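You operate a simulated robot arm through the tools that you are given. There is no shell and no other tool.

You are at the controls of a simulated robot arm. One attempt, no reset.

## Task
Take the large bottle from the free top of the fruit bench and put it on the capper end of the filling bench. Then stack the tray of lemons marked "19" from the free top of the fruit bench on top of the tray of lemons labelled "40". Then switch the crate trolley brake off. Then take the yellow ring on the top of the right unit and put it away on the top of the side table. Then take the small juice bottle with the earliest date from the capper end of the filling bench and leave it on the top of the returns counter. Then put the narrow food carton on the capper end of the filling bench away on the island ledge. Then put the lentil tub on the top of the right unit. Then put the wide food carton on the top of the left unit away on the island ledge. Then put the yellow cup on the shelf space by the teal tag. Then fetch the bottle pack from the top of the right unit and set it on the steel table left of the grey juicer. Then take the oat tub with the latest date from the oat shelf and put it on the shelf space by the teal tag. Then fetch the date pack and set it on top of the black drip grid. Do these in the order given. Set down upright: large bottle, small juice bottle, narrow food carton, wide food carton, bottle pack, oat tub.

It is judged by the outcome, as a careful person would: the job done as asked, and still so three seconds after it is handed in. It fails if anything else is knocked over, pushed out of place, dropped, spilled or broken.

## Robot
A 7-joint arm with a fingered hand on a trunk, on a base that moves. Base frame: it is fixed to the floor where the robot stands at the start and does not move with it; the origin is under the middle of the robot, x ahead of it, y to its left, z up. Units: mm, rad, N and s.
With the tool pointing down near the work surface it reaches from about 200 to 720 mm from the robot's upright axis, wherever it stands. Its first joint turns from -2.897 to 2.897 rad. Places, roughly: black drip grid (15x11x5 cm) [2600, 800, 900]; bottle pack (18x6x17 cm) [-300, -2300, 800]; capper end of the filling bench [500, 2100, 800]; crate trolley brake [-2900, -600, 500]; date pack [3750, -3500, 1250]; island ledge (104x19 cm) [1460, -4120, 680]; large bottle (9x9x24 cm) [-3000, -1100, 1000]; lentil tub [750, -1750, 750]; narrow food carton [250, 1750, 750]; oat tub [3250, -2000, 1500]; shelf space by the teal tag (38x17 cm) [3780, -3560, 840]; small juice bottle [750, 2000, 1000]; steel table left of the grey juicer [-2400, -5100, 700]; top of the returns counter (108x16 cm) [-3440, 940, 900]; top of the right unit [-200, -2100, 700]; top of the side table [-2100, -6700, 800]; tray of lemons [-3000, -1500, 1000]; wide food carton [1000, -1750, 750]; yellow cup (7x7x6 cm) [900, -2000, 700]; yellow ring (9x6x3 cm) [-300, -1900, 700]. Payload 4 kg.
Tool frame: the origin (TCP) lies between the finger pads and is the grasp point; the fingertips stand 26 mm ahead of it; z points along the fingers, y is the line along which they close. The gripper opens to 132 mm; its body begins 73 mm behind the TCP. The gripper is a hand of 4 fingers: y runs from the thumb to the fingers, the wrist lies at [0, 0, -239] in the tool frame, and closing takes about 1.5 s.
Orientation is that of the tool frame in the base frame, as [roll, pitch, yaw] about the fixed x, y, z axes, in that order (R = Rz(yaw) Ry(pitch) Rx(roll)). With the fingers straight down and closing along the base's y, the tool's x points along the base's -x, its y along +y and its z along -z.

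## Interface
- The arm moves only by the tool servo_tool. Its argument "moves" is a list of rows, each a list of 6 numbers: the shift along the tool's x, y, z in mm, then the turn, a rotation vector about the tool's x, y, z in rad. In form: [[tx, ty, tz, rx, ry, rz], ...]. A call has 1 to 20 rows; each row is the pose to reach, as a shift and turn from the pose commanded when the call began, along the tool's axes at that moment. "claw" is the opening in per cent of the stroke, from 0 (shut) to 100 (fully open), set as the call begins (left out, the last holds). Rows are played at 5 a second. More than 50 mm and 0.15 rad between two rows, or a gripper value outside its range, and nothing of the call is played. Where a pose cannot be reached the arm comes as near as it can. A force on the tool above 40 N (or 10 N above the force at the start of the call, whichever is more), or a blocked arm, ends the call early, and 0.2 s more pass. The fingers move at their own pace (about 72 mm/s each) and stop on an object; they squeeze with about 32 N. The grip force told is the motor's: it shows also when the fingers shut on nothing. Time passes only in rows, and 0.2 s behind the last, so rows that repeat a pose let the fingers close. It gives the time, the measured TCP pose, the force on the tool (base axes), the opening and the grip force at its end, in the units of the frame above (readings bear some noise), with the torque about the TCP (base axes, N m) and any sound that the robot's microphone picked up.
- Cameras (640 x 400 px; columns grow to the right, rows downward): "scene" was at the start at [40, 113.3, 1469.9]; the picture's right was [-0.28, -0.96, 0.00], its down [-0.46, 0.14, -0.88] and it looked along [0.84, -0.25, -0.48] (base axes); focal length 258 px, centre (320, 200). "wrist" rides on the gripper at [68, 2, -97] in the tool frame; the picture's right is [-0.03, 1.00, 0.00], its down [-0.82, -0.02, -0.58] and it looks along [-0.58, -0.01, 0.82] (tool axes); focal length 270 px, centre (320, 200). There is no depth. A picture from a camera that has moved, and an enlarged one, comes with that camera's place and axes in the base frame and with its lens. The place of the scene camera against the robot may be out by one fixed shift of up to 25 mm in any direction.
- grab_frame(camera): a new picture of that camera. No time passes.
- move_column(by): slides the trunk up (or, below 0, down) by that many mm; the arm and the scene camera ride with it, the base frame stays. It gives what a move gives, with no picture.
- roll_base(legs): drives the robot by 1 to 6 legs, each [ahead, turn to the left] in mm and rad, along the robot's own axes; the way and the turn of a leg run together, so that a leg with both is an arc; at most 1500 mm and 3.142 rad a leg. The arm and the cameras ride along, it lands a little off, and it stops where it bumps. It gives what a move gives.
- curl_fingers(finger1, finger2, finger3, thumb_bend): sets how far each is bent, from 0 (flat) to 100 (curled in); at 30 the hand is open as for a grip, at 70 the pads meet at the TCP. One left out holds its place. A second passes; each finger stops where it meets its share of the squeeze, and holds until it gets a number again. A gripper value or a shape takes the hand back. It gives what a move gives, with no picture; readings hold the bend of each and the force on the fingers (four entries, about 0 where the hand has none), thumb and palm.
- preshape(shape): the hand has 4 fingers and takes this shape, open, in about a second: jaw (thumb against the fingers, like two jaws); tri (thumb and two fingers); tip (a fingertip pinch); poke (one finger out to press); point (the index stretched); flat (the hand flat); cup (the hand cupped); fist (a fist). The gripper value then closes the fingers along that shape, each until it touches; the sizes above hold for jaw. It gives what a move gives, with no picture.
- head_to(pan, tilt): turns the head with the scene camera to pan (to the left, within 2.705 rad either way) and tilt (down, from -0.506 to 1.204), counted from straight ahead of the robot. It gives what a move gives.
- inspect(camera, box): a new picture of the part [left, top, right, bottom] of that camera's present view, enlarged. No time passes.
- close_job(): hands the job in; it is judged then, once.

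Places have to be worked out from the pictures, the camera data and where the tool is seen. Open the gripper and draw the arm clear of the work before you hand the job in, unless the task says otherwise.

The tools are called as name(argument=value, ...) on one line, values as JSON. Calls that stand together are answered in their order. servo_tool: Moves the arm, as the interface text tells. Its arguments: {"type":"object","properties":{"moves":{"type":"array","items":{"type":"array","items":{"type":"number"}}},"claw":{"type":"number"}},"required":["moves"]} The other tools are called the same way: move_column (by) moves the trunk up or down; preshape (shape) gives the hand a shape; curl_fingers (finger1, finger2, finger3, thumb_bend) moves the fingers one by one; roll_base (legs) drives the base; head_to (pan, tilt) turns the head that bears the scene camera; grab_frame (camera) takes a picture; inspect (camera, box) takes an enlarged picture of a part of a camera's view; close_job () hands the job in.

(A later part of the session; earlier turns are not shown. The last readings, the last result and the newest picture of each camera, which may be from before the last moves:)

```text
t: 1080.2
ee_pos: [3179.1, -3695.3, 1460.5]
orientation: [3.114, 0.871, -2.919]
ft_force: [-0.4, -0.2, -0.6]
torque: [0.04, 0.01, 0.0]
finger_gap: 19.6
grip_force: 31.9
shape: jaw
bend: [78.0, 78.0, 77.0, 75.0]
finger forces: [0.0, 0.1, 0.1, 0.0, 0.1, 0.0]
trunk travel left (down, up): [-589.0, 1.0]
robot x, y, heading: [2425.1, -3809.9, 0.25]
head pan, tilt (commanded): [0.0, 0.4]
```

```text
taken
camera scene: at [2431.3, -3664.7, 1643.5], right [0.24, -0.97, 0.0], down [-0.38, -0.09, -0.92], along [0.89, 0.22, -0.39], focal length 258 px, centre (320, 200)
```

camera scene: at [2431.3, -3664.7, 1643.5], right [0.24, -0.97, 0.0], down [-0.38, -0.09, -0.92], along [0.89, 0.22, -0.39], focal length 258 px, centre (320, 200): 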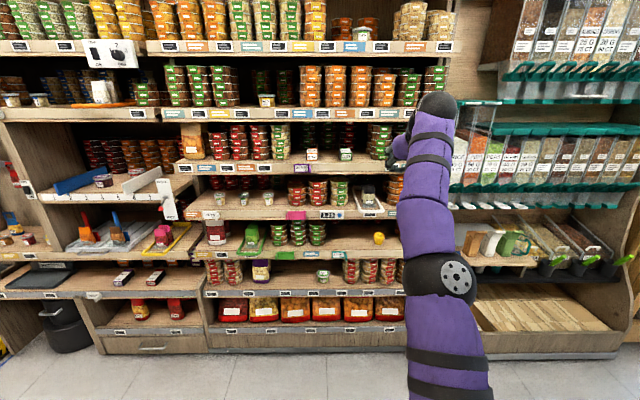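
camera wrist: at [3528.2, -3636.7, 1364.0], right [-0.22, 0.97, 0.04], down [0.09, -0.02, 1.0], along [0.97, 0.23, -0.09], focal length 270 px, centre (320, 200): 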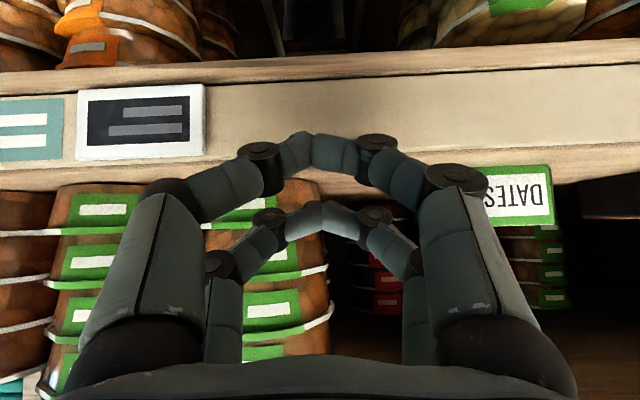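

The tub is on the floor, about 680 mm ahead. I zoom in to see how it lies and whether it's intact.

head_to(pan=0.0, tilt=1.0)

grab_frame(camera="scene")

inspect(camera="scene", box=[330, 210, 400, 270])

```text
t: 1081.2
ee_pos: [3179.1, -3695.4, 1459.2]
orientation: [3.115, 0.872, -2.921]
ft_force: [0.7, -0.3, 0.4]
torque: [0.02, 0.0, -0.02]
finger_gap: 19.9
grip_force: 32.4
shape: jaw
bend: [78.0, 78.0, 77.0, 75.0]
finger forces: [0.0, 0.0, 0.1, 0.0, 0.1, 0.0]
trunk travel left (down, up): [-589.0, 1.0]
robot x, y, heading: [2423.9, -3806.9, 0.247]
head pan, tilt (commanded): [0.0, 1.0]
```

```text
taken
camera scene: at [2409.0, -3670.3, 1593.4], right [0.24, -0.97, 0.0], down [-0.82, -0.2, -0.54], along [0.52, 0.13, -0.84], focal length 258 px, centre (320, 200)
```

scene: 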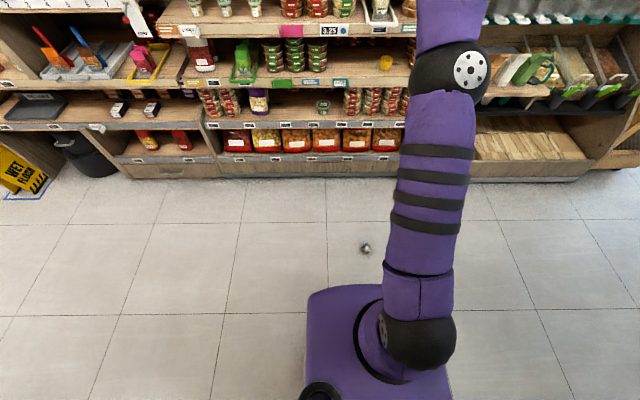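

```text
6.67 times, centred on (365, 240) of scene
camera zoom: at [2409.0, -3670.3, 1593.4], right [0.24, -0.97, 0.0], down [-0.82, -0.2, -0.54], along [0.52, 0.13, -0.84], focal length 1719 px, centre (20, -67)
```

zoom: 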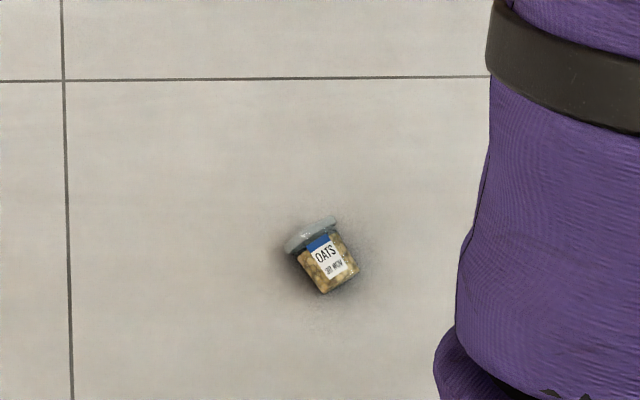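

The tub is intact, lying on its side with the lid on. I'll pick it up so that tilting the hand stands it upright again. First I bring the hand back to vertical here in free space.

servo_tool(moves=[[0, 0, 0, 0, 0.12, 0], [0, 0, 0, 0, 0.24, 0], [0, 0, 0, 0, 0.36, 0], [0, 0, 0, 0, 0.48, 0], [0, 0, 0, 0, 0.6, 0], [0, 0, 0, 0, 0.72, 0], [0, 0, 0, 0, 0.871, 0], [0, 0, 0, 0, 0.871, 0]], claw=100)

```text
t: 1083.0
ee_pos: [3037.8, -3731.3, 1312.1]
orientation: [3.122, -0.003, -2.9]
ft_force: [0.2, -0.1, 0.0]
torque: [0.05, 0.01, -0.01]
finger_gap: 132.2
grip_force: 0.2
shape: jaw
bend: [30.0, 30.0, 30.0, 30.0]
finger forces: [0.1, 0.0, 0.0, 0.0, 0.0, 0.0]
out of reach, approached as far as the arm can: row 1, 2, 3, 4, 5, 6, 7, 8
trunk travel left (down, up): [-589.0, 1.0]
robot x, y, heading: [2421.4, -3804.6, 0.243]
head pan, tilt (commanded): [0.0, 1.0]
```

servo_tool(moves=[[10, 0, 40, 0, 0, 0], [20, 0, 80, 0, 0, 0], [30, 0, 120, 0, 0, 0], [40, 0, 160, 0, 0, 0], [50, 0, 200, 0, 0, 0], [60, 0, 240, 0, 0, 0], [60, 0, 280, 0, 0, 0], [60, 0, 280, 0, 0, 0]])

```text
t: 1084.8
ee_pos: [2977.6, -3733.6, 1033.3]
orientation: [3.124, 0.002, -2.899]
ft_force: [-1.4, 0.3, -0.2]
torque: [-0.03, 0.01, -0.01]
finger_gap: 131.8
grip_force: 0.0
shape: jaw
bend: [30.0, 30.0, 30.0, 30.0]
finger forces: [0.1, 0.0, 0.1, 0.0, 0.0, 0.1]
trunk travel left (down, up): [-589.0, 1.0]
robot x, y, heading: [2426.7, -3806.2, 0.248]
head pan, tilt (commanded): [0.0, 1.0]
```

Back in a clean pose. I lower the trunk fully so the hand can reach the floor.

move_column(by=-400)

move_column(by=-180)

grab_frame(camera="wrist")

grab_frame(camera="scene")

```text
t: 1088.7
ee_pos: [2977.0, -3733.0, 634.4]
orientation: [3.126, -0.001, -2.897]
ft_force: [-0.1, -0.1, 1.0]
torque: [0.02, 0.01, 0.02]
finger_gap: 131.8
grip_force: 0.0
shape: jaw
bend: [30.0, 30.0, 30.0, 30.0]
finger forces: [0.0, 0.0, 0.0, 0.0, 0.1, 0.0]
trunk travel left (down, up): [-189.0, 401.0]
robot x, y, heading: [2422.5, -3802.8, 0.246]
head pan, tilt (commanded): [0.0, 1.0]
```

```text
t: 1090.7
ee_pos: [2975.8, -3734.4, 453.7]
orientation: [3.123, -0.002, -2.899]
ft_force: [0.4, 0.3, -0.5]
torque: [0.01, -0.01, 0.0]
finger_gap: 132.0
grip_force: 0.0
shape: jaw
bend: [30.0, 30.0, 30.0, 30.0]
finger forces: [0.1, 0.0, 0.0, 0.0, 0.1, 0.0]
trunk travel left (down, up): [-9.0, 581.0]
robot x, y, heading: [2420.2, -3809.6, 0.249]
head pan, tilt (commanded): [0.0, 1.0]
```

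```text
taken
camera wrist: at [2909.9, -3751.3, 550.6], right [-0.22, 0.98, 0.02], down [0.8, 0.17, 0.58], along [0.56, 0.14, -0.82], focal length 270 px, centre (320, 200)
```

wrist: 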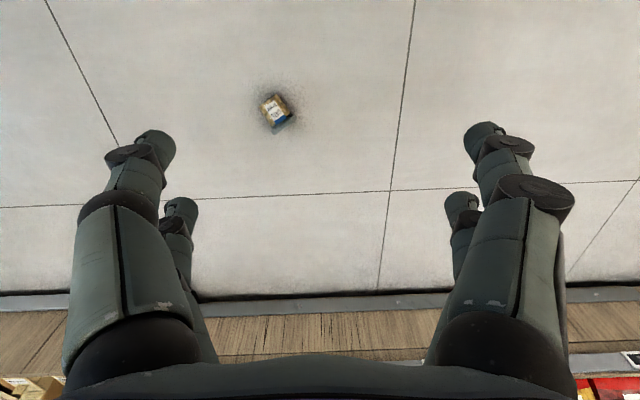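

```text
taken
camera scene: at [2408.1, -3670.5, 1013.3], right [0.24, -0.97, 0.0], down [-0.82, -0.21, -0.54], along [0.52, 0.13, -0.84], focal length 258 px, centre (320, 200)
```

scene: 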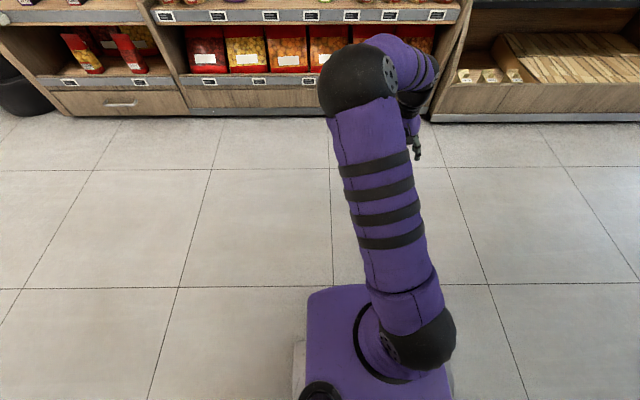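

inspect(camera="wrist", box=[240, 80, 320, 150])

```text
5.71 times, centred on (280, 115) of wrist
camera zoom: at [2909.9, -3751.3, 550.6], right [-0.22, 0.98, 0.02], down [0.8, 0.17, 0.58], along [0.56, 0.14, -0.82], focal length 1544 px, centre (549, 686)
```

zoom: 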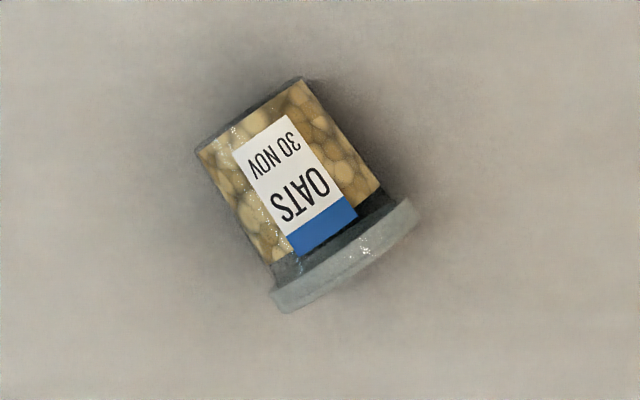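

The tub is whole, lid on, lid end pointing ahead and to the left. I drive 100 mm closer, then move the hand over it, turning to line up with its axis.

roll_base(legs=[[100, 0]])

servo_tool(moves=[[1, -14, 30, 0, 0, -0.1], [2, -28, 60, 0, 0, -0.2], [3, -42, 95, 0, 0, -0.3], [4, -56, 130, 0, 0, -0.4], [5, -70, 165, 0, 0, -0.515], [5, -85, 200, 0, 0, -0.515], [5, -85, 240, 0, 0, -0.515], [5, -85, 260, 0, 0, -0.515], [5, -85, 260, 0, 0, -0.515]])

grab_frame(camera="wrist")

```text
t: 1091.8
ee_pos: [3074.4, -3709.6, 451.8]
orientation: [3.124, 0.0, -2.898]
ft_force: [0.2, 0.3, 0.3]
torque: [0.03, 0.0, -0.07]
finger_gap: 132.1
grip_force: 0.1
shape: jaw
bend: [30.0, 30.0, 30.0, 30.0]
finger forces: [0.0, 0.0, 0.0, 0.0, 0.0, 0.1]
trunk travel left (down, up): [-9.0, 581.0]
robot x, y, heading: [2523.0, -3781.0, 0.247]
head pan, tilt (commanded): [0.0, 1.0]
```

```text
t: 1093.8
ee_pos: [3090.8, -3788.2, 191.4]
orientation: [3.127, 0.009, -2.383]
ft_force: [-0.4, 0.2, 0.2]
torque: [0.0, -0.01, 0.01]
finger_gap: 132.1
grip_force: 0.0
shape: jaw
bend: [30.0, 30.0, 30.0, 30.0]
finger forces: [0.1, 0.0, 0.0, 0.0, 0.0, 0.1]
trunk travel left (down, up): [-9.0, 581.0]
robot x, y, heading: [2523.4, -3781.9, 0.249]
head pan, tilt (commanded): [0.0, 1.0]
```

```text
taken
camera wrist: at [3038.9, -3836.2, 287.9], right [-0.67, 0.74, 0.02], down [0.61, 0.54, 0.58], along [0.43, 0.4, -0.81], focal length 270 px, centre (320, 200)
```

wrist: 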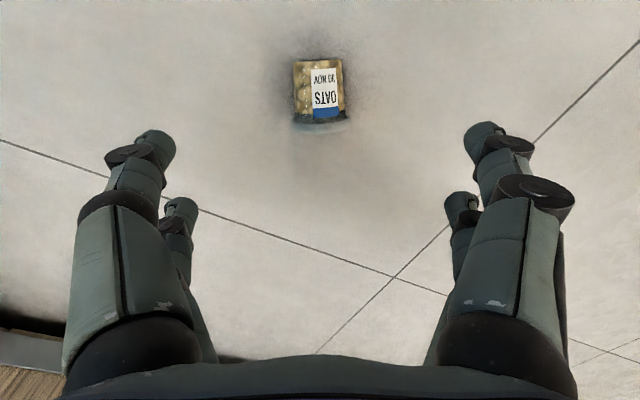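

The hand is squarely above the tub. To end up holding it upright at the shelf with the hand at about 25°, I must grip it with the hand leaning 25° back towards the robot. I tilt that way and check.

servo_tool(moves=[[0, 0, 0, 0, 0.11, 0], [0, 0, 0, 0, 0.22, 0], [0, 0, 0, 0, 0.33, 0], [0, 0, 0, 0, 0.436, 0], [0, 0, 0, 0, 0.436, 0]])

grab_frame(camera="wrist")

```text
t: 1095.0
ee_pos: [3089.4, -3789.2, 191.2]
orientation: [3.127, -0.428, -2.377]
ft_force: [0.3, -0.5, 1.4]
torque: [0.02, -0.02, -0.03]
finger_gap: 132.3
grip_force: 0.1
shape: jaw
bend: [30.0, 30.0, 30.0, 30.0]
finger forces: [0.1, 0.0, 0.1, 0.0, 0.0, 0.0]
trunk travel left (down, up): [-9.0, 581.0]
robot x, y, heading: [2522.8, -3783.4, 0.248]
head pan, tilt (commanded): [0.0, 1.0]
```

```text
taken
camera wrist: at [3073.5, -3804.3, 308.8], right [-0.67, 0.74, 0.0], down [0.73, 0.66, 0.19], along [0.14, 0.13, -0.98], focal length 270 px, centre (320, 200)
```

wrist: 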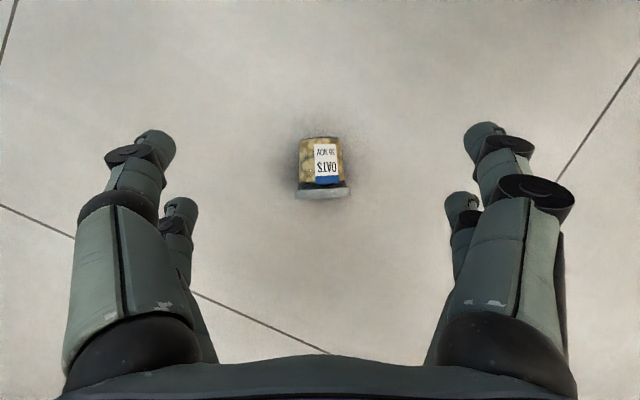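

The hand leans back 25° directly over the tub. I descend vertically in two stages.

servo_tool(moves=[[-16, 0, 30, 0, 0, 0], [-31, 0, 60, 0, 0, 0], [-46, 0, 89, 0, 0, 0], [-46, 0, 89, 0, 0, 0]])

grab_frame(camera="wrist")

```text
t: 1096.0
ee_pos: [3092.5, -3785.3, 90.2]
orientation: [3.124, -0.427, -2.377]
ft_force: [-0.7, 0.1, 0.6]
torque: [-0.01, 0.0, 0.02]
finger_gap: 131.9
grip_force: 0.1
shape: jaw
bend: [30.0, 30.0, 30.0, 30.0]
finger forces: [0.0, 0.0, 0.0, 0.1, 0.0, 0.0]
trunk travel left (down, up): [-9.0, 581.0]
robot x, y, heading: [2522.0, -3779.3, 0.247]
head pan, tilt (commanded): [0.0, 1.0]
```

```text
taken
camera wrist: at [3076.4, -3799.9, 207.9], right [-0.67, 0.74, 0.0], down [0.73, 0.66, 0.19], along [0.14, 0.13, -0.98], focal length 270 px, centre (320, 200)
```

wrist: 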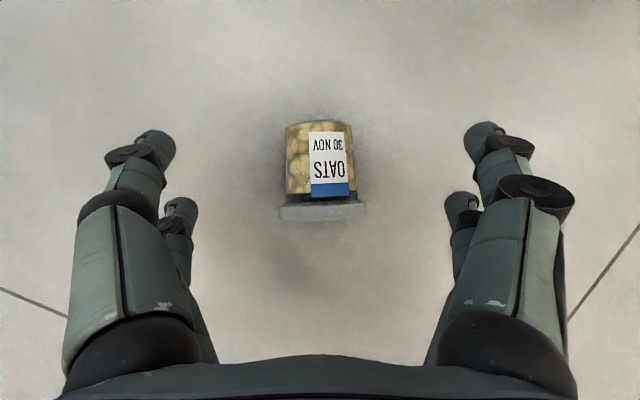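

servo_tool(moves=[[-8, 0, 17, 0, 0, 0], [-14, 0, 32, 0, 0, 0], [-18.5, 0, 41, 0, 0, 0], [-18.5, 0, 41, 0, 0, 0]])

grab_frame(camera="wrist")

```text
t: 1097.0
ee_pos: [3091.5, -3784.3, 46.9]
orientation: [3.124, -0.426, -2.377]
ft_force: [0.5, 0.1, 0.5]
torque: [-0.03, -0.01, -0.01]
finger_gap: 132.0
grip_force: 0.1
shape: jaw
bend: [30.0, 30.0, 30.0, 30.0]
finger forces: [0.0, 0.0, 0.0, 0.1, 0.1, 0.1]
trunk travel left (down, up): [-9.0, 581.0]
robot x, y, heading: [2522.0, -3784.0, 0.246]
head pan, tilt (commanded): [0.0, 1.0]
```

```text
taken
camera wrist: at [3075.8, -3799.4, 163.5], right [-0.67, 0.74, 0.0], down [0.73, 0.66, 0.19], along [0.14, 0.13, -0.98], focal length 270 px, centre (320, 200)
```

wrist: 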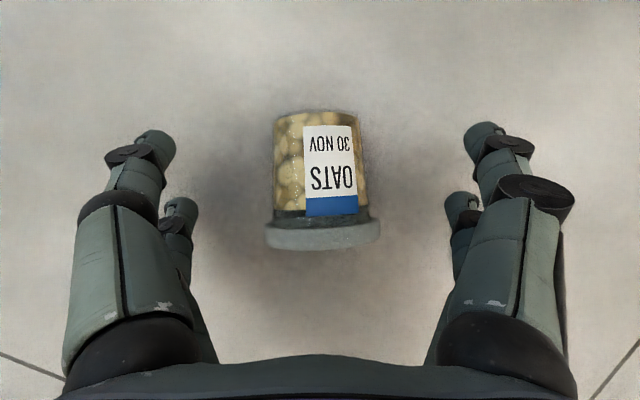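

servo_tool(moves=[[-1, 0, 2, 0, 0, 0], [-2, 0, 4, 0, 0, 0], [-2, 0, 4, 0, 0, 0]])

servo_tool(moves=[[0, 0, 0, 0, 0, 0], [0, 0, 0, 0, 0, 0], [0, 0, 0, 0, 0, 0], [0, 0, 0, 0, 0, 0], [0, 0, 0, 0, 0, 0], [0, 0, 0, 0, 0, 0], [0, 0, 0, 0, 0, 0], [0, 0, 0, 0, 0, 0]], claw=0)

grab_frame(camera="wrist")

```text
t: 1097.8
ee_pos: [3092.3, -3783.5, 42.0]
orientation: [3.127, -0.426, -2.376]
ft_force: [-0.5, -0.4, 0.3]
torque: [0.01, 0.0, 0.0]
finger_gap: 131.9
grip_force: 0.0
shape: jaw
bend: [30.0, 30.0, 30.0, 30.0]
finger forces: [0.0, 0.0, 0.0, 0.1, 0.0, 0.1]
trunk travel left (down, up): [-9.0, 581.0]
robot x, y, heading: [2518.2, -3786.4, 0.247]
head pan, tilt (commanded): [0.0, 1.0]
```

```text
t: 1099.6
ee_pos: [3092.3, -3783.1, 42.3]
orientation: [3.127, -0.427, -2.376]
ft_force: [-0.5, -1.7, 3.7]
torque: [-0.16, 0.14, 0.06]
finger_gap: 36.7
grip_force: 32.1
shape: jaw
bend: [74.0, 74.0, 74.0, 70.0]
finger forces: [29.6, 27.9, 28.8, 0.1, 28.9, 0.0]
trunk travel left (down, up): [-9.0, 581.0]
robot x, y, heading: [2519.9, -3782.2, 0.247]
head pan, tilt (commanded): [0.0, 1.0]
```

```text
taken
camera wrist: at [3075.7, -3799.1, 159.3], right [-0.67, 0.74, 0.0], down [0.73, 0.66, 0.19], along [0.14, 0.13, -0.98], focal length 270 px, centre (320, 200)
```

wrist: 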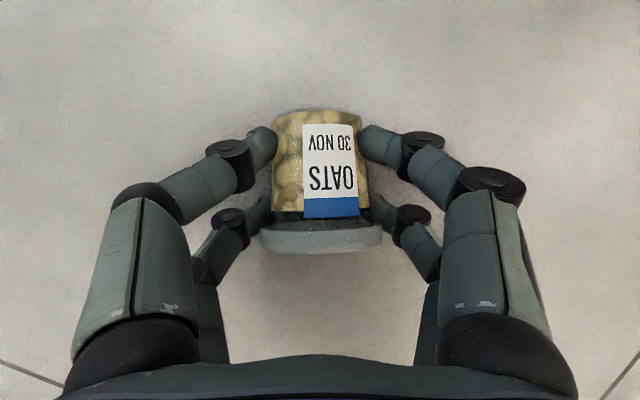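

All four fingers grip the tub evenly. I lift it off the floor.

servo_tool(moves=[[5, 0, -10, 0, 0, 0], [12, 0, -27, 0, 0, 0], [29, 0, -64, 0, 0, 0], [46, 0, -100, 0, 0, 0], [62, 0, -137, 0, 0, 0], [83, 0, -182, 0, 0, 0], [104, 0, -227, 0, 0, 0], [125, 0, -273, 0, 0, 0], [125, 0, -273, 0, 0, 0]])

grab_frame(camera="wrist")

```text
refused: row 8 steps farther than a row can; nothing moved
```

```text
taken
camera wrist: at [3075.7, -3799.1, 159.3], right [-0.67, 0.74, 0.0], down [0.73, 0.66, 0.19], along [0.14, 0.13, -0.98], focal length 270 px, centre (320, 200)
```

wrist: 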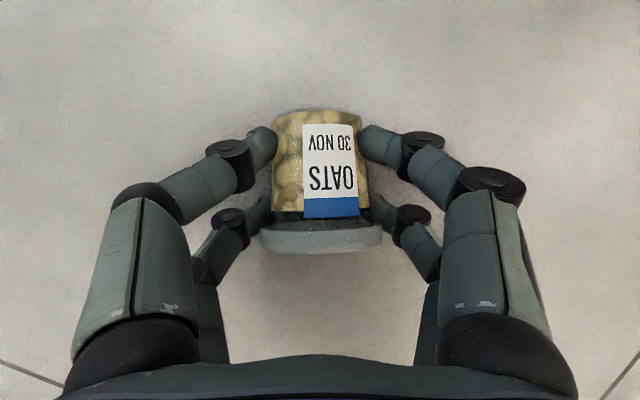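

servo_tool(moves=[[5, 0, -10, 0, 0, 0], [12, 0, -27, 0, 0, 0], [29, 0, -64, 0, 0, 0], [46, 0, -100, 0, 0, 0], [62, 0, -137, 0, 0, 0], [79, 0, -173, 0, 0, 0], [96, 0, -210, 0, 0, 0], [112, 0, -246, 0, 0, 0], [125, 0, -273, 0, 0, 0], [125, 0, -273, 0, 0, 0]])

grab_frame(camera="wrist")

```text
t: 1101.8
ee_pos: [3093.8, -3787.6, 343.9]
orientation: [3.124, -0.424, -2.375]
ft_force: [0.5, 0.4, -0.8]
torque: [-0.02, -0.01, -0.03]
finger_gap: 36.7
grip_force: 31.7
shape: jaw
bend: [74.0, 74.0, 74.0, 70.0]
finger forces: [27.3, 27.8, 28.1, 0.0, 26.9, 0.1]
trunk travel left (down, up): [-9.0, 581.0]
robot x, y, heading: [2521.8, -3783.3, 0.245]
head pan, tilt (commanded): [0.0, 1.0]
```

```text
taken
camera wrist: at [3077.3, -3802.7, 460.5], right [-0.67, 0.74, 0.01], down [0.73, 0.66, 0.19], along [0.14, 0.13, -0.98], focal length 270 px, centre (320, 200)
```

wrist: 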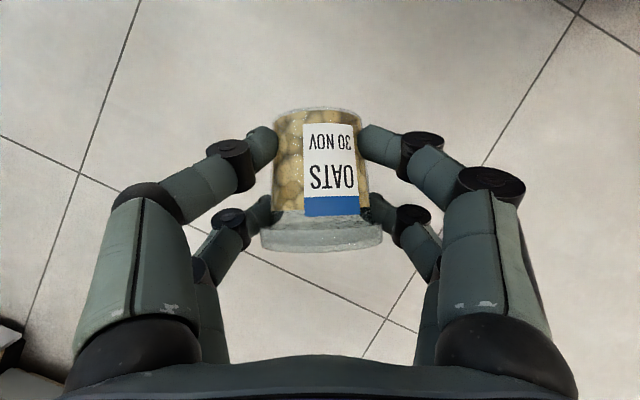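

Held securely. I bring the hand vertical and square with the robot, then raise the trunk.

servo_tool(moves=[[0, 0, 0, 0, -0.11, 0], [0, 0, 0, 0, -0.22, 0], [0, 0, 0, 0, -0.33, 0], [0, 0, 0, 0, -0.424, 0], [0, 0, 0, 0, -0.424, 0]])

servo_tool(moves=[[0, 0, 0, 0, 0, 0.13], [0, 0, 0, 0, 0, 0.26], [0, 0, 0, 0, 0, 0.39], [0, 0, 0, 0, 0, 0.505], [0, 0, 0, 0, 0, 0.505]])

move_column(by=400)

move_column(by=70)

```text
t: 1103.0
ee_pos: [3094.6, -3785.9, 343.0]
orientation: [3.126, -0.002, -2.383]
ft_force: [0.1, -0.2, 0.0]
torque: [0.02, -0.01, -0.02]
finger_gap: 35.9
grip_force: 31.9
shape: jaw
bend: [74.0, 74.0, 74.0, 70.0]
finger forces: [27.6, 28.1, 27.6, 0.0, 27.0, 0.0]
trunk travel left (down, up): [-9.0, 581.0]
robot x, y, heading: [2521.5, -3782.6, 0.245]
head pan, tilt (commanded): [0.0, 1.0]
```

```text
t: 1104.2
ee_pos: [3094.4, -3788.5, 341.6]
orientation: [3.128, -0.01, -2.893]
ft_force: [0.2, -0.5, -0.3]
torque: [0.02, -0.04, 0.01]
finger_gap: 36.4
grip_force: 31.8
shape: jaw
bend: [74.0, 74.0, 74.0, 70.0]
finger forces: [27.6, 27.9, 27.4, 0.1, 27.1, 0.1]
trunk travel left (down, up): [-9.0, 581.0]
robot x, y, heading: [2519.9, -3786.6, 0.242]
head pan, tilt (commanded): [0.0, 1.0]
```

```text
t: 1108.0
ee_pos: [3094.3, -3788.6, 742.5]
orientation: [3.129, -0.009, -2.888]
ft_force: [0.2, -0.1, 0.1]
torque: [0.04, 0.0, -0.01]
finger_gap: 36.3
grip_force: 32.2
shape: jaw
bend: [74.0, 74.0, 74.0, 70.0]
finger forces: [27.6, 27.9, 27.4, 0.1, 27.1, 0.0]
trunk travel left (down, up): [-409.0, 181.0]
robot x, y, heading: [2524.0, -3787.9, 0.246]
head pan, tilt (commanded): [0.0, 1.0]
```

```text
t: 1109.1
ee_pos: [3094.1, -3787.8, 812.8]
orientation: [3.13, -0.011, -2.888]
ft_force: [0.0, -0.8, -2.2]
torque: [-0.03, -0.02, 0.0]
finger_gap: 36.2
grip_force: 32.0
shape: jaw
bend: [74.0, 74.0, 74.0, 70.0]
finger forces: [27.6, 27.8, 27.4, 0.0, 27.2, 0.1]
trunk travel left (down, up): [-479.0, 111.0]
robot x, y, heading: [2518.6, -3780.6, 0.241]
head pan, tilt (commanded): [0.0, 1.0]
```

Now I tilt the hand forward gradually, checking for reach warnings.

servo_tool(moves=[[-5, 0, -20, 0, -0.12, 0], [-10, 0, -40, 0, -0.24, 0], [-15, 0, -60, 0, -0.36, 0], [-20, 0, -80, 0, -0.48, 0], [-25, 0, -95, 0, -0.6, 0], [-25, 0, -95, 0, -0.6, 0]])

servo_tool(moves=[[0, 0, 0, 0, -0.12, 0], [0, 0, 0, 0, -0.24, 0], [0, 0, 0, 0, -0.36, 0], [0, 0, 0, 0, -0.48, 0], [0, 0, 0, 0, -0.55, 0], [0, 0, 0, 0, -0.55, 0]])

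grab_frame(camera="wrist")

```text
t: 1110.5
ee_pos: [3119.9, -3784.0, 907.9]
orientation: [3.128, 0.592, -2.895]
ft_force: [0.6, 1.6, -1.4]
torque: [0.04, 0.02, 0.04]
finger_gap: 36.0
grip_force: 30.9
shape: jaw
bend: [74.0, 74.0, 74.0, 70.0]
finger forces: [28.0, 28.0, 26.7, 0.0, 27.3, 0.0]
trunk travel left (down, up): [-479.0, 111.0]
robot x, y, heading: [2519.7, -3781.5, 0.246]
head pan, tilt (commanded): [0.0, 1.0]
```

```text
t: 1111.9
ee_pos: [3120.8, -3783.9, 907.4]
orientation: [3.114, 1.142, -2.914]
ft_force: [0.1, -0.1, -0.4]
torque: [0.0, 0.01, -0.01]
finger_gap: 35.9
grip_force: 31.7
shape: jaw
bend: [74.0, 74.0, 74.0, 70.0]
finger forces: [28.2, 28.0, 26.7, 0.1, 27.0, 0.0]
trunk travel left (down, up): [-479.0, 111.0]
robot x, y, heading: [2520.6, -3785.5, 0.247]
head pan, tilt (commanded): [0.0, 1.0]
```

```text
taken
camera wrist: at [3006.4, -3810.0, 886.1], right [-0.24, 0.97, 0.03], down [-0.17, -0.08, 0.98], along [0.96, 0.23, 0.18], focal length 270 px, centre (320, 200)
```

wrist: 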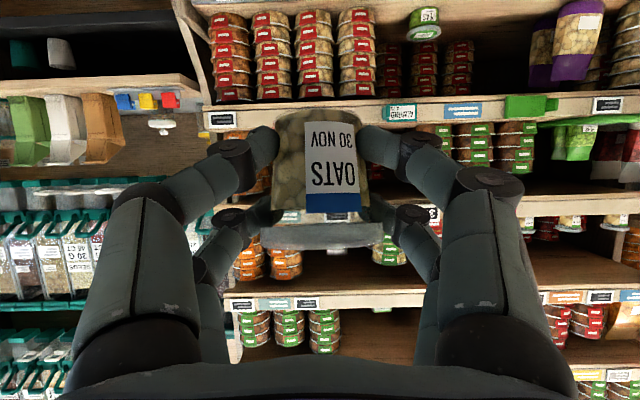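

The tub is upright in the hand. I shift it to the free part of the space, left of the cup, and drive 450 mm closer.

servo_tool(moves=[[0, 25, 0, 0, 0, 0], [0, 50, 0, 0, 0, 0], [0, 75, 0, 0, 0, 0], [0, 97, 0, 0, 0, 0], [0, 97, 0, 0, 0, 0]])

roll_base(legs=[[450, 0.012]])

grab_frame(camera="wrist")

head_to(pan=0.1, tilt=0.6)

grab_frame(camera="scene")

```text
t: 1113.1
ee_pos: [3096.4, -3688.3, 909.3]
orientation: [3.114, 1.138, -2.916]
ft_force: [-0.2, 0.3, -0.6]
torque: [-0.01, 0.01, -0.02]
finger_gap: 35.3
grip_force: 31.7
shape: jaw
bend: [74.0, 74.0, 74.0, 70.0]
finger forces: [28.1, 27.9, 26.8, 0.1, 27.0, 0.0]
trunk travel left (down, up): [-479.0, 111.0]
robot x, y, heading: [2524.1, -3779.8, 0.247]
head pan, tilt (commanded): [0.0, 1.0]
```

```text
t: 1115.8
ee_pos: [3532.9, -3570.9, 908.5]
orientation: [3.111, 1.14, -2.905]
ft_force: [-0.2, -0.1, -0.8]
torque: [-0.01, 0.0, 0.02]
finger_gap: 35.6
grip_force: 31.8
shape: jaw
bend: [74.0, 74.0, 74.0, 70.0]
finger forces: [28.2, 27.9, 26.9, 0.1, 26.9, 0.1]
trunk travel left (down, up): [-479.0, 111.0]
robot x, y, heading: [2959.6, -3669.8, 0.258]
head pan, tilt (commanded): [0.0, 1.0]
```

```text
taken
camera wrist: at [3419.9, -3598.8, 886.8], right [-0.25, 0.97, 0.04], down [-0.17, -0.08, 0.98], along [0.95, 0.24, 0.18], focal length 270 px, centre (320, 200)
```

wrist: 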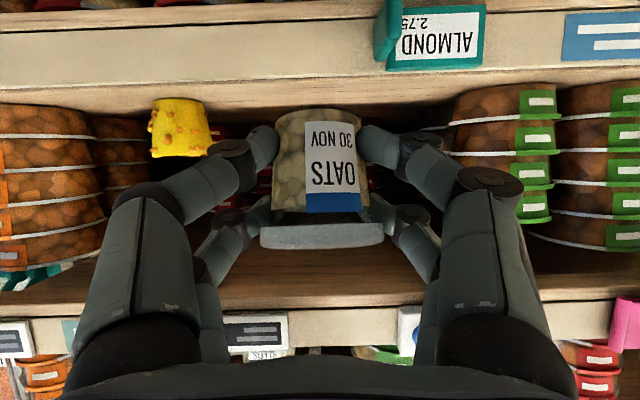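

```text
t: 1116.7
ee_pos: [3533.1, -3570.9, 908.0]
orientation: [3.113, 1.139, -2.905]
ft_force: [-0.3, 0.1, -1.0]
torque: [0.01, 0.01, 0.03]
finger_gap: 35.5
grip_force: 32.3
shape: jaw
bend: [74.0, 74.0, 74.0, 70.0]
finger forces: [28.1, 27.9, 26.8, 0.1, 27.0, 0.1]
trunk travel left (down, up): [-479.0, 111.0]
robot x, y, heading: [2958.3, -3670.9, 0.258]
head pan, tilt (commanded): [0.099, 0.6]
```

```text
taken
camera scene: at [2959.0, -3520.9, 1515.3], right [0.35, -0.94, 0.0], down [-0.53, -0.2, -0.82], along [0.77, 0.29, -0.57], focal length 258 px, centre (320, 200)
```

scene: 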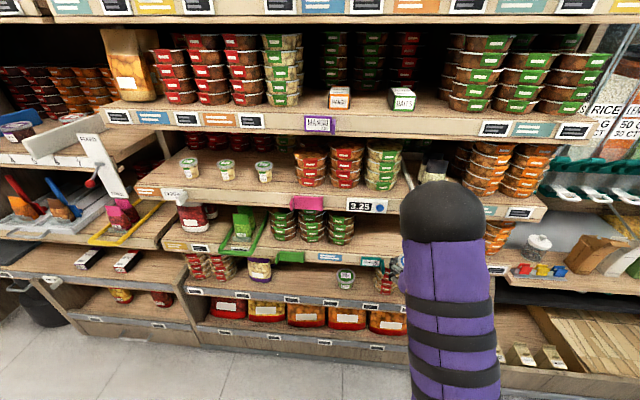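

The tub is centred between the cup and the green stacks and well above the lip. I drive 95 mm further in.

roll_base(legs=[[95, 0]])

grab_frame(camera="wrist")

```text
t: 1117.8
ee_pos: [3625.4, -3546.3, 907.4]
orientation: [3.112, 1.139, -2.905]
ft_force: [0.0, 0.5, -0.1]
torque: [-0.02, 0.03, 0.0]
finger_gap: 35.6
grip_force: 31.7
shape: jaw
bend: [74.0, 74.0, 74.0, 70.0]
finger forces: [28.2, 27.9, 26.8, 0.0, 26.9, 0.0]
trunk travel left (down, up): [-479.0, 111.0]
robot x, y, heading: [3047.6, -3647.3, 0.257]
head pan, tilt (commanded): [0.099, 0.6]
```

```text
taken
camera wrist: at [3511.9, -3574.7, 886.7], right [-0.25, 0.97, 0.04], down [-0.17, -0.08, 0.98], along [0.95, 0.24, 0.18], focal length 270 px, centre (320, 200)
```

wrist: 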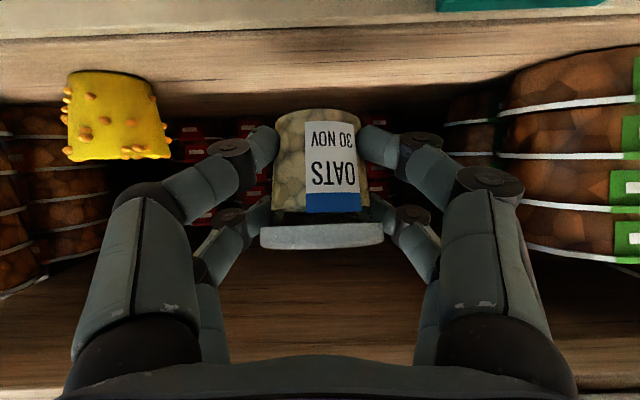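

servo_tool(moves=[[9, 0, 4, 0, 0, 0], [18, 0, 8, 0, 0, 0], [9, 0, 28, 0, 0, 0], [0, 0, 48, 0, 0, 0], [-9, 0, 67, 0, 0, 0], [-17, 0, 85, 0, 0, 0], [-17, 0, 85, 0, 0, 0]])

grab_frame(camera="wrist")

```text
t: 1119.4
ee_pos: [3706.8, -3524.1, 888.0]
orientation: [3.113, 1.14, -2.904]
ft_force: [0.1, 0.0, -1.7]
torque: [0.03, 0.01, 0.03]
finger_gap: 35.5
grip_force: 31.6
shape: jaw
bend: [74.0, 74.0, 74.0, 70.0]
finger forces: [28.1, 27.9, 26.8, 0.1, 27.2, 0.1]
trunk travel left (down, up): [-479.0, 111.0]
robot x, y, heading: [3054.4, -3649.1, 0.256]
head pan, tilt (commanded): [0.099, 0.6]
```

```text
taken
camera wrist: at [3594.1, -3552.2, 866.5], right [-0.25, 0.97, 0.04], down [-0.17, -0.08, 0.98], along [0.95, 0.24, 0.18], focal length 270 px, centre (320, 200)
```

wrist: 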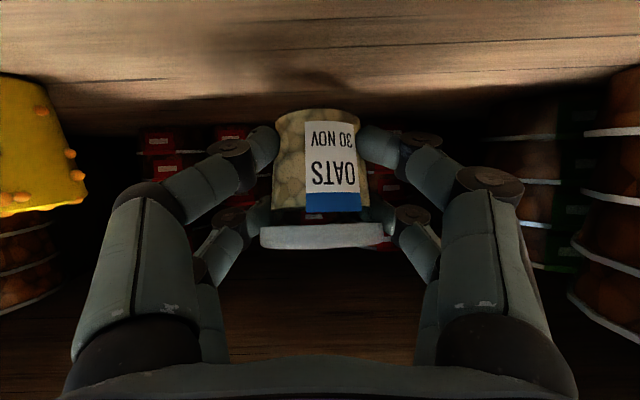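

The tub is in position inside the space. I lower it gently until it touches.

servo_tool(moves=[[3.6, 0, 1.7, 0, 0, 0], [7.3, 0, 3.3, 0, 0, 0], [10.9, 0, 5, 0, 0, 0], [10.9, 0, 5, 0, 0, 0]])

```text
t: 1120.4
ee_pos: [3706.0, -3524.0, 876.1]
orientation: [3.113, 1.14, -2.904]
ft_force: [-0.9, -0.1, -0.9]
torque: [0.02, 0.01, -0.01]
finger_gap: 35.5
grip_force: 31.8
shape: jaw
bend: [74.0, 74.0, 74.0, 70.0]
finger forces: [28.0, 28.0, 26.9, 0.1, 27.2, 0.0]
trunk travel left (down, up): [-479.0, 111.0]
robot x, y, heading: [3049.3, -3646.4, 0.257]
head pan, tilt (commanded): [0.099, 0.6]
```

servo_tool(moves=[[2.7, 0, 1.3, 0, 0, 0], [5.4, 0, 2.5, 0, 0, 0], [5.4, 0, 2.5, 0, 0, 0]])

```text
t: 1121.2
ee_pos: [3706.7, -3523.0, 870.4]
orientation: [3.111, 1.14, -2.905]
ft_force: [-0.2, 0.1, 3.7]
torque: [-0.02, 0.0, 0.02]
finger_gap: 35.6
grip_force: 31.7
shape: jaw
bend: [74.0, 74.0, 74.0, 70.0]
finger forces: [28.2, 28.3, 27.4, 0.1, 27.5, 0.1]
trunk travel left (down, up): [-479.0, 111.0]
robot x, y, heading: [3053.0, -3643.0, 0.259]
head pan, tilt (commanded): [0.099, 0.6]
```

servo_tool(moves=[[1.8, 0, 0.9, 0, 0, 0], [1.8, 0, 0.9, 0, 0, 0]])

grab_frame(camera="wrist")

```text
t: 1121.8
ee_pos: [3706.3, -3524.3, 871.6]
orientation: [3.113, 1.145, -2.905]
ft_force: [0.2, -1.2, 13.5]
torque: [-0.08, -0.07, -0.01]
finger_gap: 35.7
grip_force: 32.5
shape: jaw
bend: [74.0, 74.0, 74.0, 70.0]
finger forces: [28.5, 29.1, 28.6, 0.1, 28.8, 0.0]
trunk travel left (down, up): [-479.0, 111.0]
robot x, y, heading: [3049.9, -3643.7, 0.253]
head pan, tilt (commanded): [0.099, 0.6]
```

```text
taken
camera wrist: at [3593.6, -3552.5, 848.2], right [-0.25, 0.97, 0.04], down [-0.17, -0.08, 0.98], along [0.95, 0.24, 0.19], focal length 270 px, centre (320, 200)
```

wrist: 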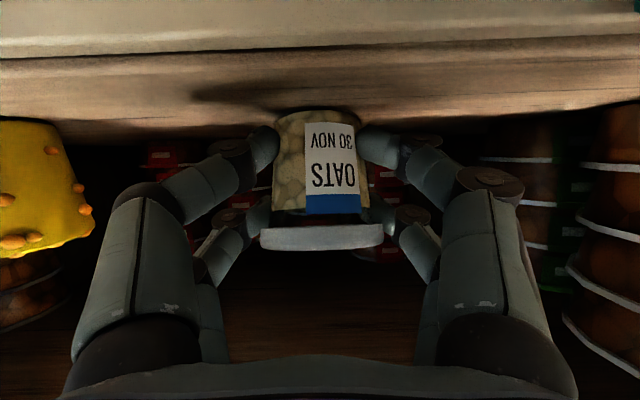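

Contact. I relax a touch and open the fingers moderately.

servo_tool(moves=[[-1.5, 0, -0.7, 0, 0, 0], [-1.5, 0, -0.7, 0, 0, 0]])

servo_tool(moves=[[0, 0, 0, 0, 0, 0], [0, 0, 0, 0, 0, 0], [0, 0, 0, 0, 0, 0], [0, 0, 0, 0, 0, 0], [0, 0, 0, 0, 0, 0], [0, 0, 0, 0, 0, 0], [0, 0, 0, 0, 0, 0]], claw=75)

grab_frame(camera="wrist")

```text
t: 1122.4
ee_pos: [3706.1, -3524.2, 870.6]
orientation: [3.112, 1.141, -2.905]
ft_force: [2.1, -0.4, 11.8]
torque: [-0.04, -0.15, -0.01]
finger_gap: 35.4
grip_force: 31.9
shape: jaw
bend: [74.0, 74.0, 74.0, 70.0]
finger forces: [27.6, 28.8, 28.2, 0.0, 27.9, 0.0]
trunk travel left (down, up): [-479.0, 111.0]
robot x, y, heading: [3051.8, -3645.0, 0.258]
head pan, tilt (commanded): [0.099, 0.6]
```

```text
t: 1124.0
ee_pos: [3706.3, -3524.3, 869.0]
orientation: [3.113, 1.139, -2.905]
ft_force: [-0.1, 0.2, -0.8]
torque: [-0.02, 0.0, -0.03]
finger_gap: 98.8
grip_force: 0.1
shape: jaw
bend: [64.0, 64.0, 64.0, 51.0]
finger forces: [0.1, 0.0, 0.0, 0.1, 0.1, 0.0]
trunk travel left (down, up): [-479.0, 111.0]
robot x, y, heading: [3049.9, -3647.2, 0.257]
head pan, tilt (commanded): [0.099, 0.6]
```

```text
taken
camera wrist: at [3593.4, -3552.4, 848.2], right [-0.25, 0.97, 0.04], down [-0.17, -0.08, 0.98], along [0.95, 0.24, 0.18], focal length 270 px, centre (320, 200)
```

wrist: 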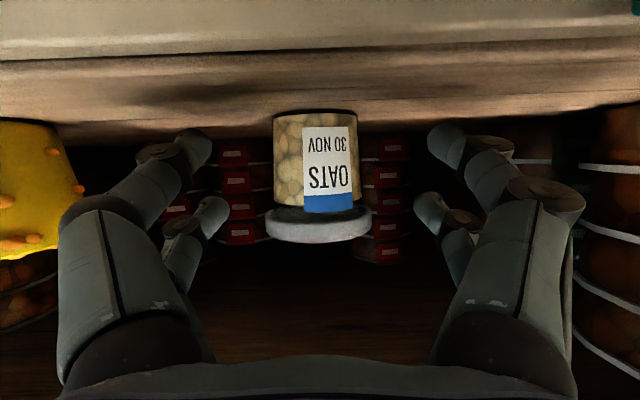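

The oat tub stands upright by itself. I withdraw along the hand's own axis.

servo_tool(moves=[[0, 0, -25, 0, 0, 0], [0, 0, -60, 0, 0, 0], [0, 0, -100, 0, 0, 0], [0, 0, -140, 0, 0, 0], [0, 0, -160, 0, 0, 0], [0, 0, -160, 0, 0, 0]])

grab_frame(camera="wrist")

```text
t: 1125.4
ee_pos: [3593.9, -3560.1, 933.9]
orientation: [3.111, 1.141, -2.906]
ft_force: [-0.1, -0.4, -0.1]
torque: [-0.02, 0.01, 0.0]
finger_gap: 98.7
grip_force: 0.1
shape: jaw
bend: [64.0, 64.0, 64.0, 51.0]
finger forces: [0.0, 0.0, 0.0, 0.0, 0.0, 0.0]
out of reach, approached as far as the arm can: row 4, 5, 6
trunk travel left (down, up): [-479.0, 111.0]
robot x, y, heading: [3053.8, -3643.5, 0.259]
head pan, tilt (commanded): [0.099, 0.6]
```

```text
taken
camera wrist: at [3480.4, -3588.5, 912.6], right [-0.25, 0.97, 0.04], down [-0.17, -0.08, 0.98], along [0.95, 0.24, 0.18], focal length 270 px, centre (320, 200)
```

wrist: 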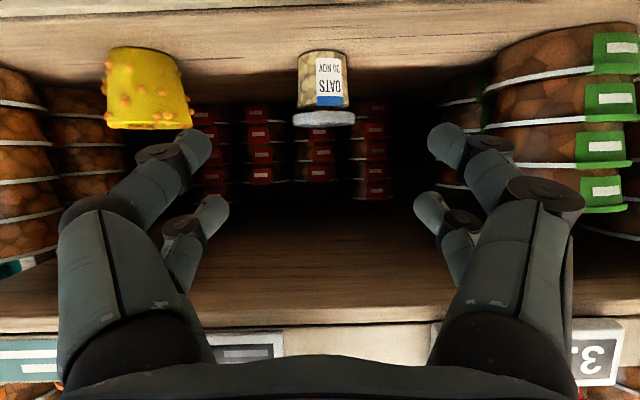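

Both the cup and the 30 NOV oat tub stand upright by the teal tag. I back the base off and confirm with the head camera.

roll_base(legs=[[-300, 0]])

head_to(pan=0.0, tilt=0.45)

grab_frame(camera="scene")

inspect(camera="scene", box=[220, 110, 460, 290])

```text
t: 1127.5
ee_pos: [3303.9, -3635.2, 934.1]
orientation: [3.113, 1.141, -2.905]
ft_force: [-0.6, 0.1, -0.3]
torque: [-0.01, 0.05, 0.03]
finger_gap: 98.5
grip_force: 0.1
shape: jaw
bend: [64.0, 64.0, 64.0, 51.0]
finger forces: [0.0, 0.0, 0.0, 0.0, 0.0, 0.1]
trunk travel left (down, up): [-479.0, 111.0]
robot x, y, heading: [2757.0, -3720.8, 0.256]
head pan, tilt (commanded): [0.099, 0.6]
```

```text
t: 1128.2
ee_pos: [3303.6, -3636.8, 933.5]
orientation: [3.111, 1.14, -2.903]
ft_force: [-0.2, 0.2, -0.4]
torque: [0.01, 0.0, -0.01]
finger_gap: 98.6
grip_force: 0.1
shape: jaw
bend: [64.0, 64.0, 64.0, 51.0]
finger forces: [0.0, 0.0, 0.0, 0.0, 0.0, 0.1]
trunk travel left (down, up): [-479.0, 111.0]
robot x, y, heading: [2760.3, -3721.3, 0.256]
head pan, tilt (commanded): [0.0, 0.45]
```

```text
taken
camera scene: at [2766.8, -3580.2, 1528.8], right [0.25, -0.97, 0.0], down [-0.42, -0.11, -0.9], along [0.87, 0.23, -0.44], focal length 258 px, centre (320, 200)
```

scene: 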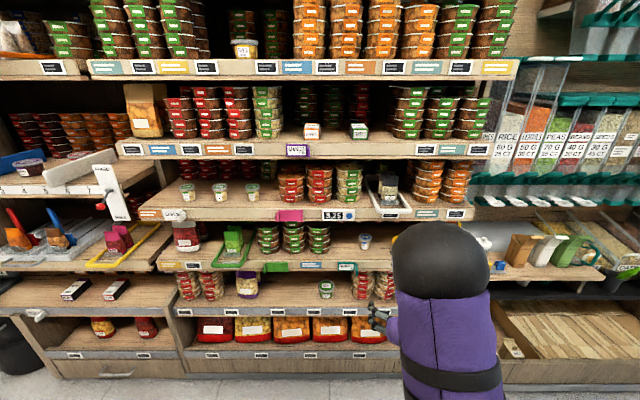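

```text
2.22 times, centred on (340, 200) of scene
camera zoom: at [2766.8, -3580.2, 1528.8], right [0.25, -0.97, 0.0], down [-0.42, -0.11, -0.9], along [0.87, 0.23, -0.44], focal length 573 px, centre (276, 200)
```

zoom: 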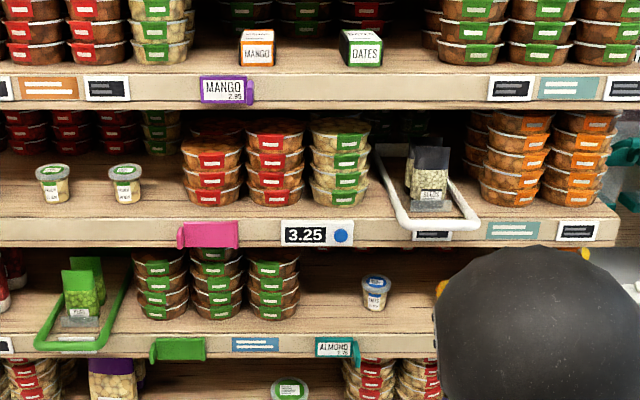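

The oat tub and cup are well placed. Now the date pack: the small DATES box on the shelf above, about 45 mm behind the lip at z≈1330. I raise the trunk and set a 45° hand tilt here, well away from the shelf.

move_column(by=110)

servo_tool(moves=[[0, 0, 0, 0, 0.12, 0], [0, 0, 0, 0, 0.24, 0], [0, 0, 0, 0, 0.355, 0], [0, 0, 0, 0, 0.355, 0]], claw=80)

```text
t: 1129.6
ee_pos: [3303.8, -3635.9, 1043.7]
orientation: [3.111, 1.14, -2.905]
ft_force: [-0.6, 0.3, -0.2]
torque: [0.04, -0.02, 0.03]
finger_gap: 98.5
grip_force: 0.0
shape: jaw
bend: [64.0, 64.0, 64.0, 51.0]
finger forces: [0.1, 0.0, 0.0, 0.0, 0.0, 0.0]
trunk travel left (down, up): [-589.0, 1.0]
robot x, y, heading: [2762.2, -3723.6, 0.257]
head pan, tilt (commanded): [0.0, 0.45]
```

```text
t: 1130.6
ee_pos: [3304.4, -3636.1, 1043.0]
orientation: [3.124, 0.784, -2.891]
ft_force: [-0.7, -1.5, 0.2]
torque: [-0.02, 0.01, 0.03]
finger_gap: 105.3
grip_force: 0.1
shape: jaw
bend: [59.0, 59.0, 59.0, 45.0]
finger forces: [0.1, 0.1, 0.1, 0.0, 0.0, 0.1]
trunk travel left (down, up): [-589.0, 1.0]
robot x, y, heading: [2764.3, -3726.2, 0.255]
head pan, tilt (commanded): [0.0, 0.45]
```

servo_tool(moves=[[-28, 0, -28, 0, 0, 0], [-56, 0, -56, 0, 0, 0], [-84, 0, -85, 0, 0, 0], [-113, 0, -113, 0, 0, 0], [-141, 0, -142, 0, 0, 0], [-169, 0, -170, 0, 0, 0], [-169, 0, -170, 0, 0, 0]])

servo_tool(moves=[[-28, 0, -28, 0, 0, 0], [-56, 0, -56, 0, 0, 0], [-75, 0, -76, 0, 0, 0], [-75, 0, -76, 0, 0, 0]])

grab_frame(camera="wrist")

```text
t: 1132.2
ee_pos: [3304.9, -3639.1, 1284.1]
orientation: [3.126, 0.785, -2.889]
ft_force: [-0.2, 0.4, 0.5]
torque: [0.02, -0.04, 0.03]
finger_gap: 105.5
grip_force: 0.0
shape: jaw
bend: [59.0, 59.0, 59.0, 45.0]
finger forces: [0.0, 0.1, 0.0, 0.0, 0.0, 0.0]
trunk travel left (down, up): [-589.0, 1.0]
robot x, y, heading: [2764.9, -3721.4, 0.259]
head pan, tilt (commanded): [0.0, 0.45]
```

```text
t: 1133.2
ee_pos: [3303.0, -3639.6, 1390.2]
orientation: [3.124, 0.785, -2.89]
ft_force: [0.3, -0.4, -0.8]
torque: [0.0, 0.01, -0.01]
finger_gap: 105.4
grip_force: 0.2
shape: jaw
bend: [59.0, 59.0, 59.0, 45.0]
finger forces: [0.0, 0.1, 0.0, 0.0, 0.0, 0.1]
trunk travel left (down, up): [-589.0, 1.0]
robot x, y, heading: [2760.5, -3719.0, 0.261]
head pan, tilt (commanded): [0.0, 0.45]
```

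```text
taken
camera wrist: at [3189.7, -3668.8, 1411.3], right [-0.24, 0.97, 0.03], down [0.17, 0.01, 0.99], along [0.95, 0.24, -0.17], focal length 270 px, centre (320, 200)
```

wrist: 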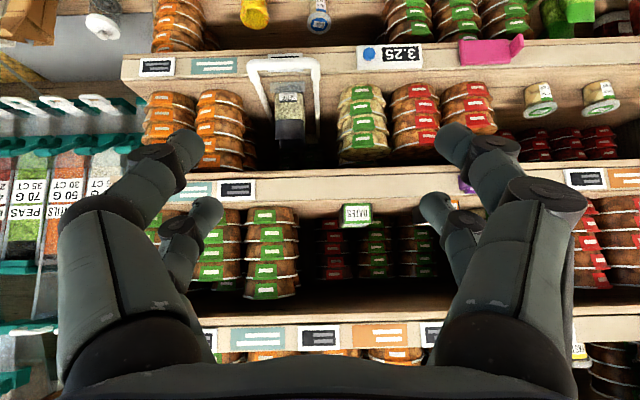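

inspect(camera="wrist", box=[280, 160, 480, 310])

```text
2.67 times, centred on (380, 235) of wrist
camera zoom: at [3189.7, -3668.8, 1411.3], right [-0.24, 0.97, 0.03], down [0.17, 0.01, 0.99], along [0.95, 0.24, -0.17], focal length 721 px, centre (160, 107)
```

zoom: 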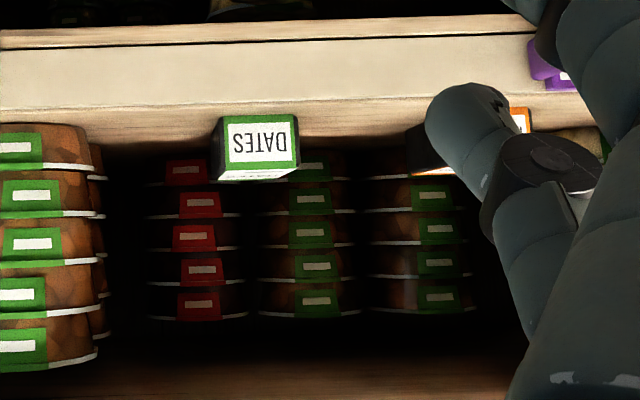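

The DATES box is about 53 mm wide and 40 mm tall. I shift 60 mm to line up and drive 300 mm closer.

servo_tool(moves=[[0, 20, 0, 0, 0, 0], [0, 40, 0, 0, 0, 0], [0, 60, 0, 0, 0, 0], [0, 60, 0, 0, 0, 0]])

roll_base(legs=[[300, 0]])

grab_frame(camera="wrist")

```text
t: 1134.2
ee_pos: [3288.1, -3582.4, 1391.3]
orientation: [3.122, 0.786, -2.891]
ft_force: [0.0, -0.3, 0.3]
torque: [0.0, 0.0, 0.0]
finger_gap: 105.4
grip_force: 0.1
shape: jaw
bend: [59.0, 59.0, 59.0, 45.0]
finger forces: [0.0, 0.0, 0.0, 0.1, 0.0, 0.0]
trunk travel left (down, up): [-589.0, 1.0]
robot x, y, heading: [2762.4, -3724.6, 0.259]
head pan, tilt (commanded): [0.0, 0.45]
```

```text
t: 1136.2
ee_pos: [3576.2, -3507.5, 1391.8]
orientation: [3.124, 0.784, -2.889]
ft_force: [0.1, -0.7, -0.8]
torque: [0.0, 0.01, 0.04]
finger_gap: 105.3
grip_force: 0.0
shape: jaw
bend: [59.0, 59.0, 59.0, 45.0]
finger forces: [0.1, 0.0, 0.0, 0.0, 0.1, 0.0]
trunk travel left (down, up): [-589.0, 1.0]
robot x, y, heading: [3047.7, -3646.6, 0.26]
head pan, tilt (commanded): [0.0, 0.45]
```

```text
taken
camera wrist: at [3462.9, -3536.2, 1411.6], right [-0.24, 0.97, 0.03], down [0.17, 0.01, 0.98], along [0.95, 0.24, -0.17], focal length 270 px, centre (320, 200)
```

wrist: 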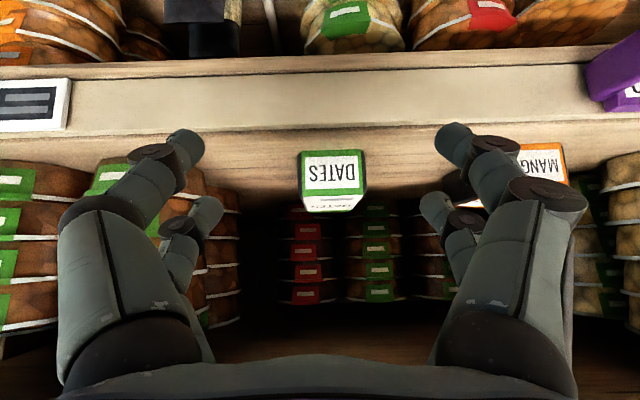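

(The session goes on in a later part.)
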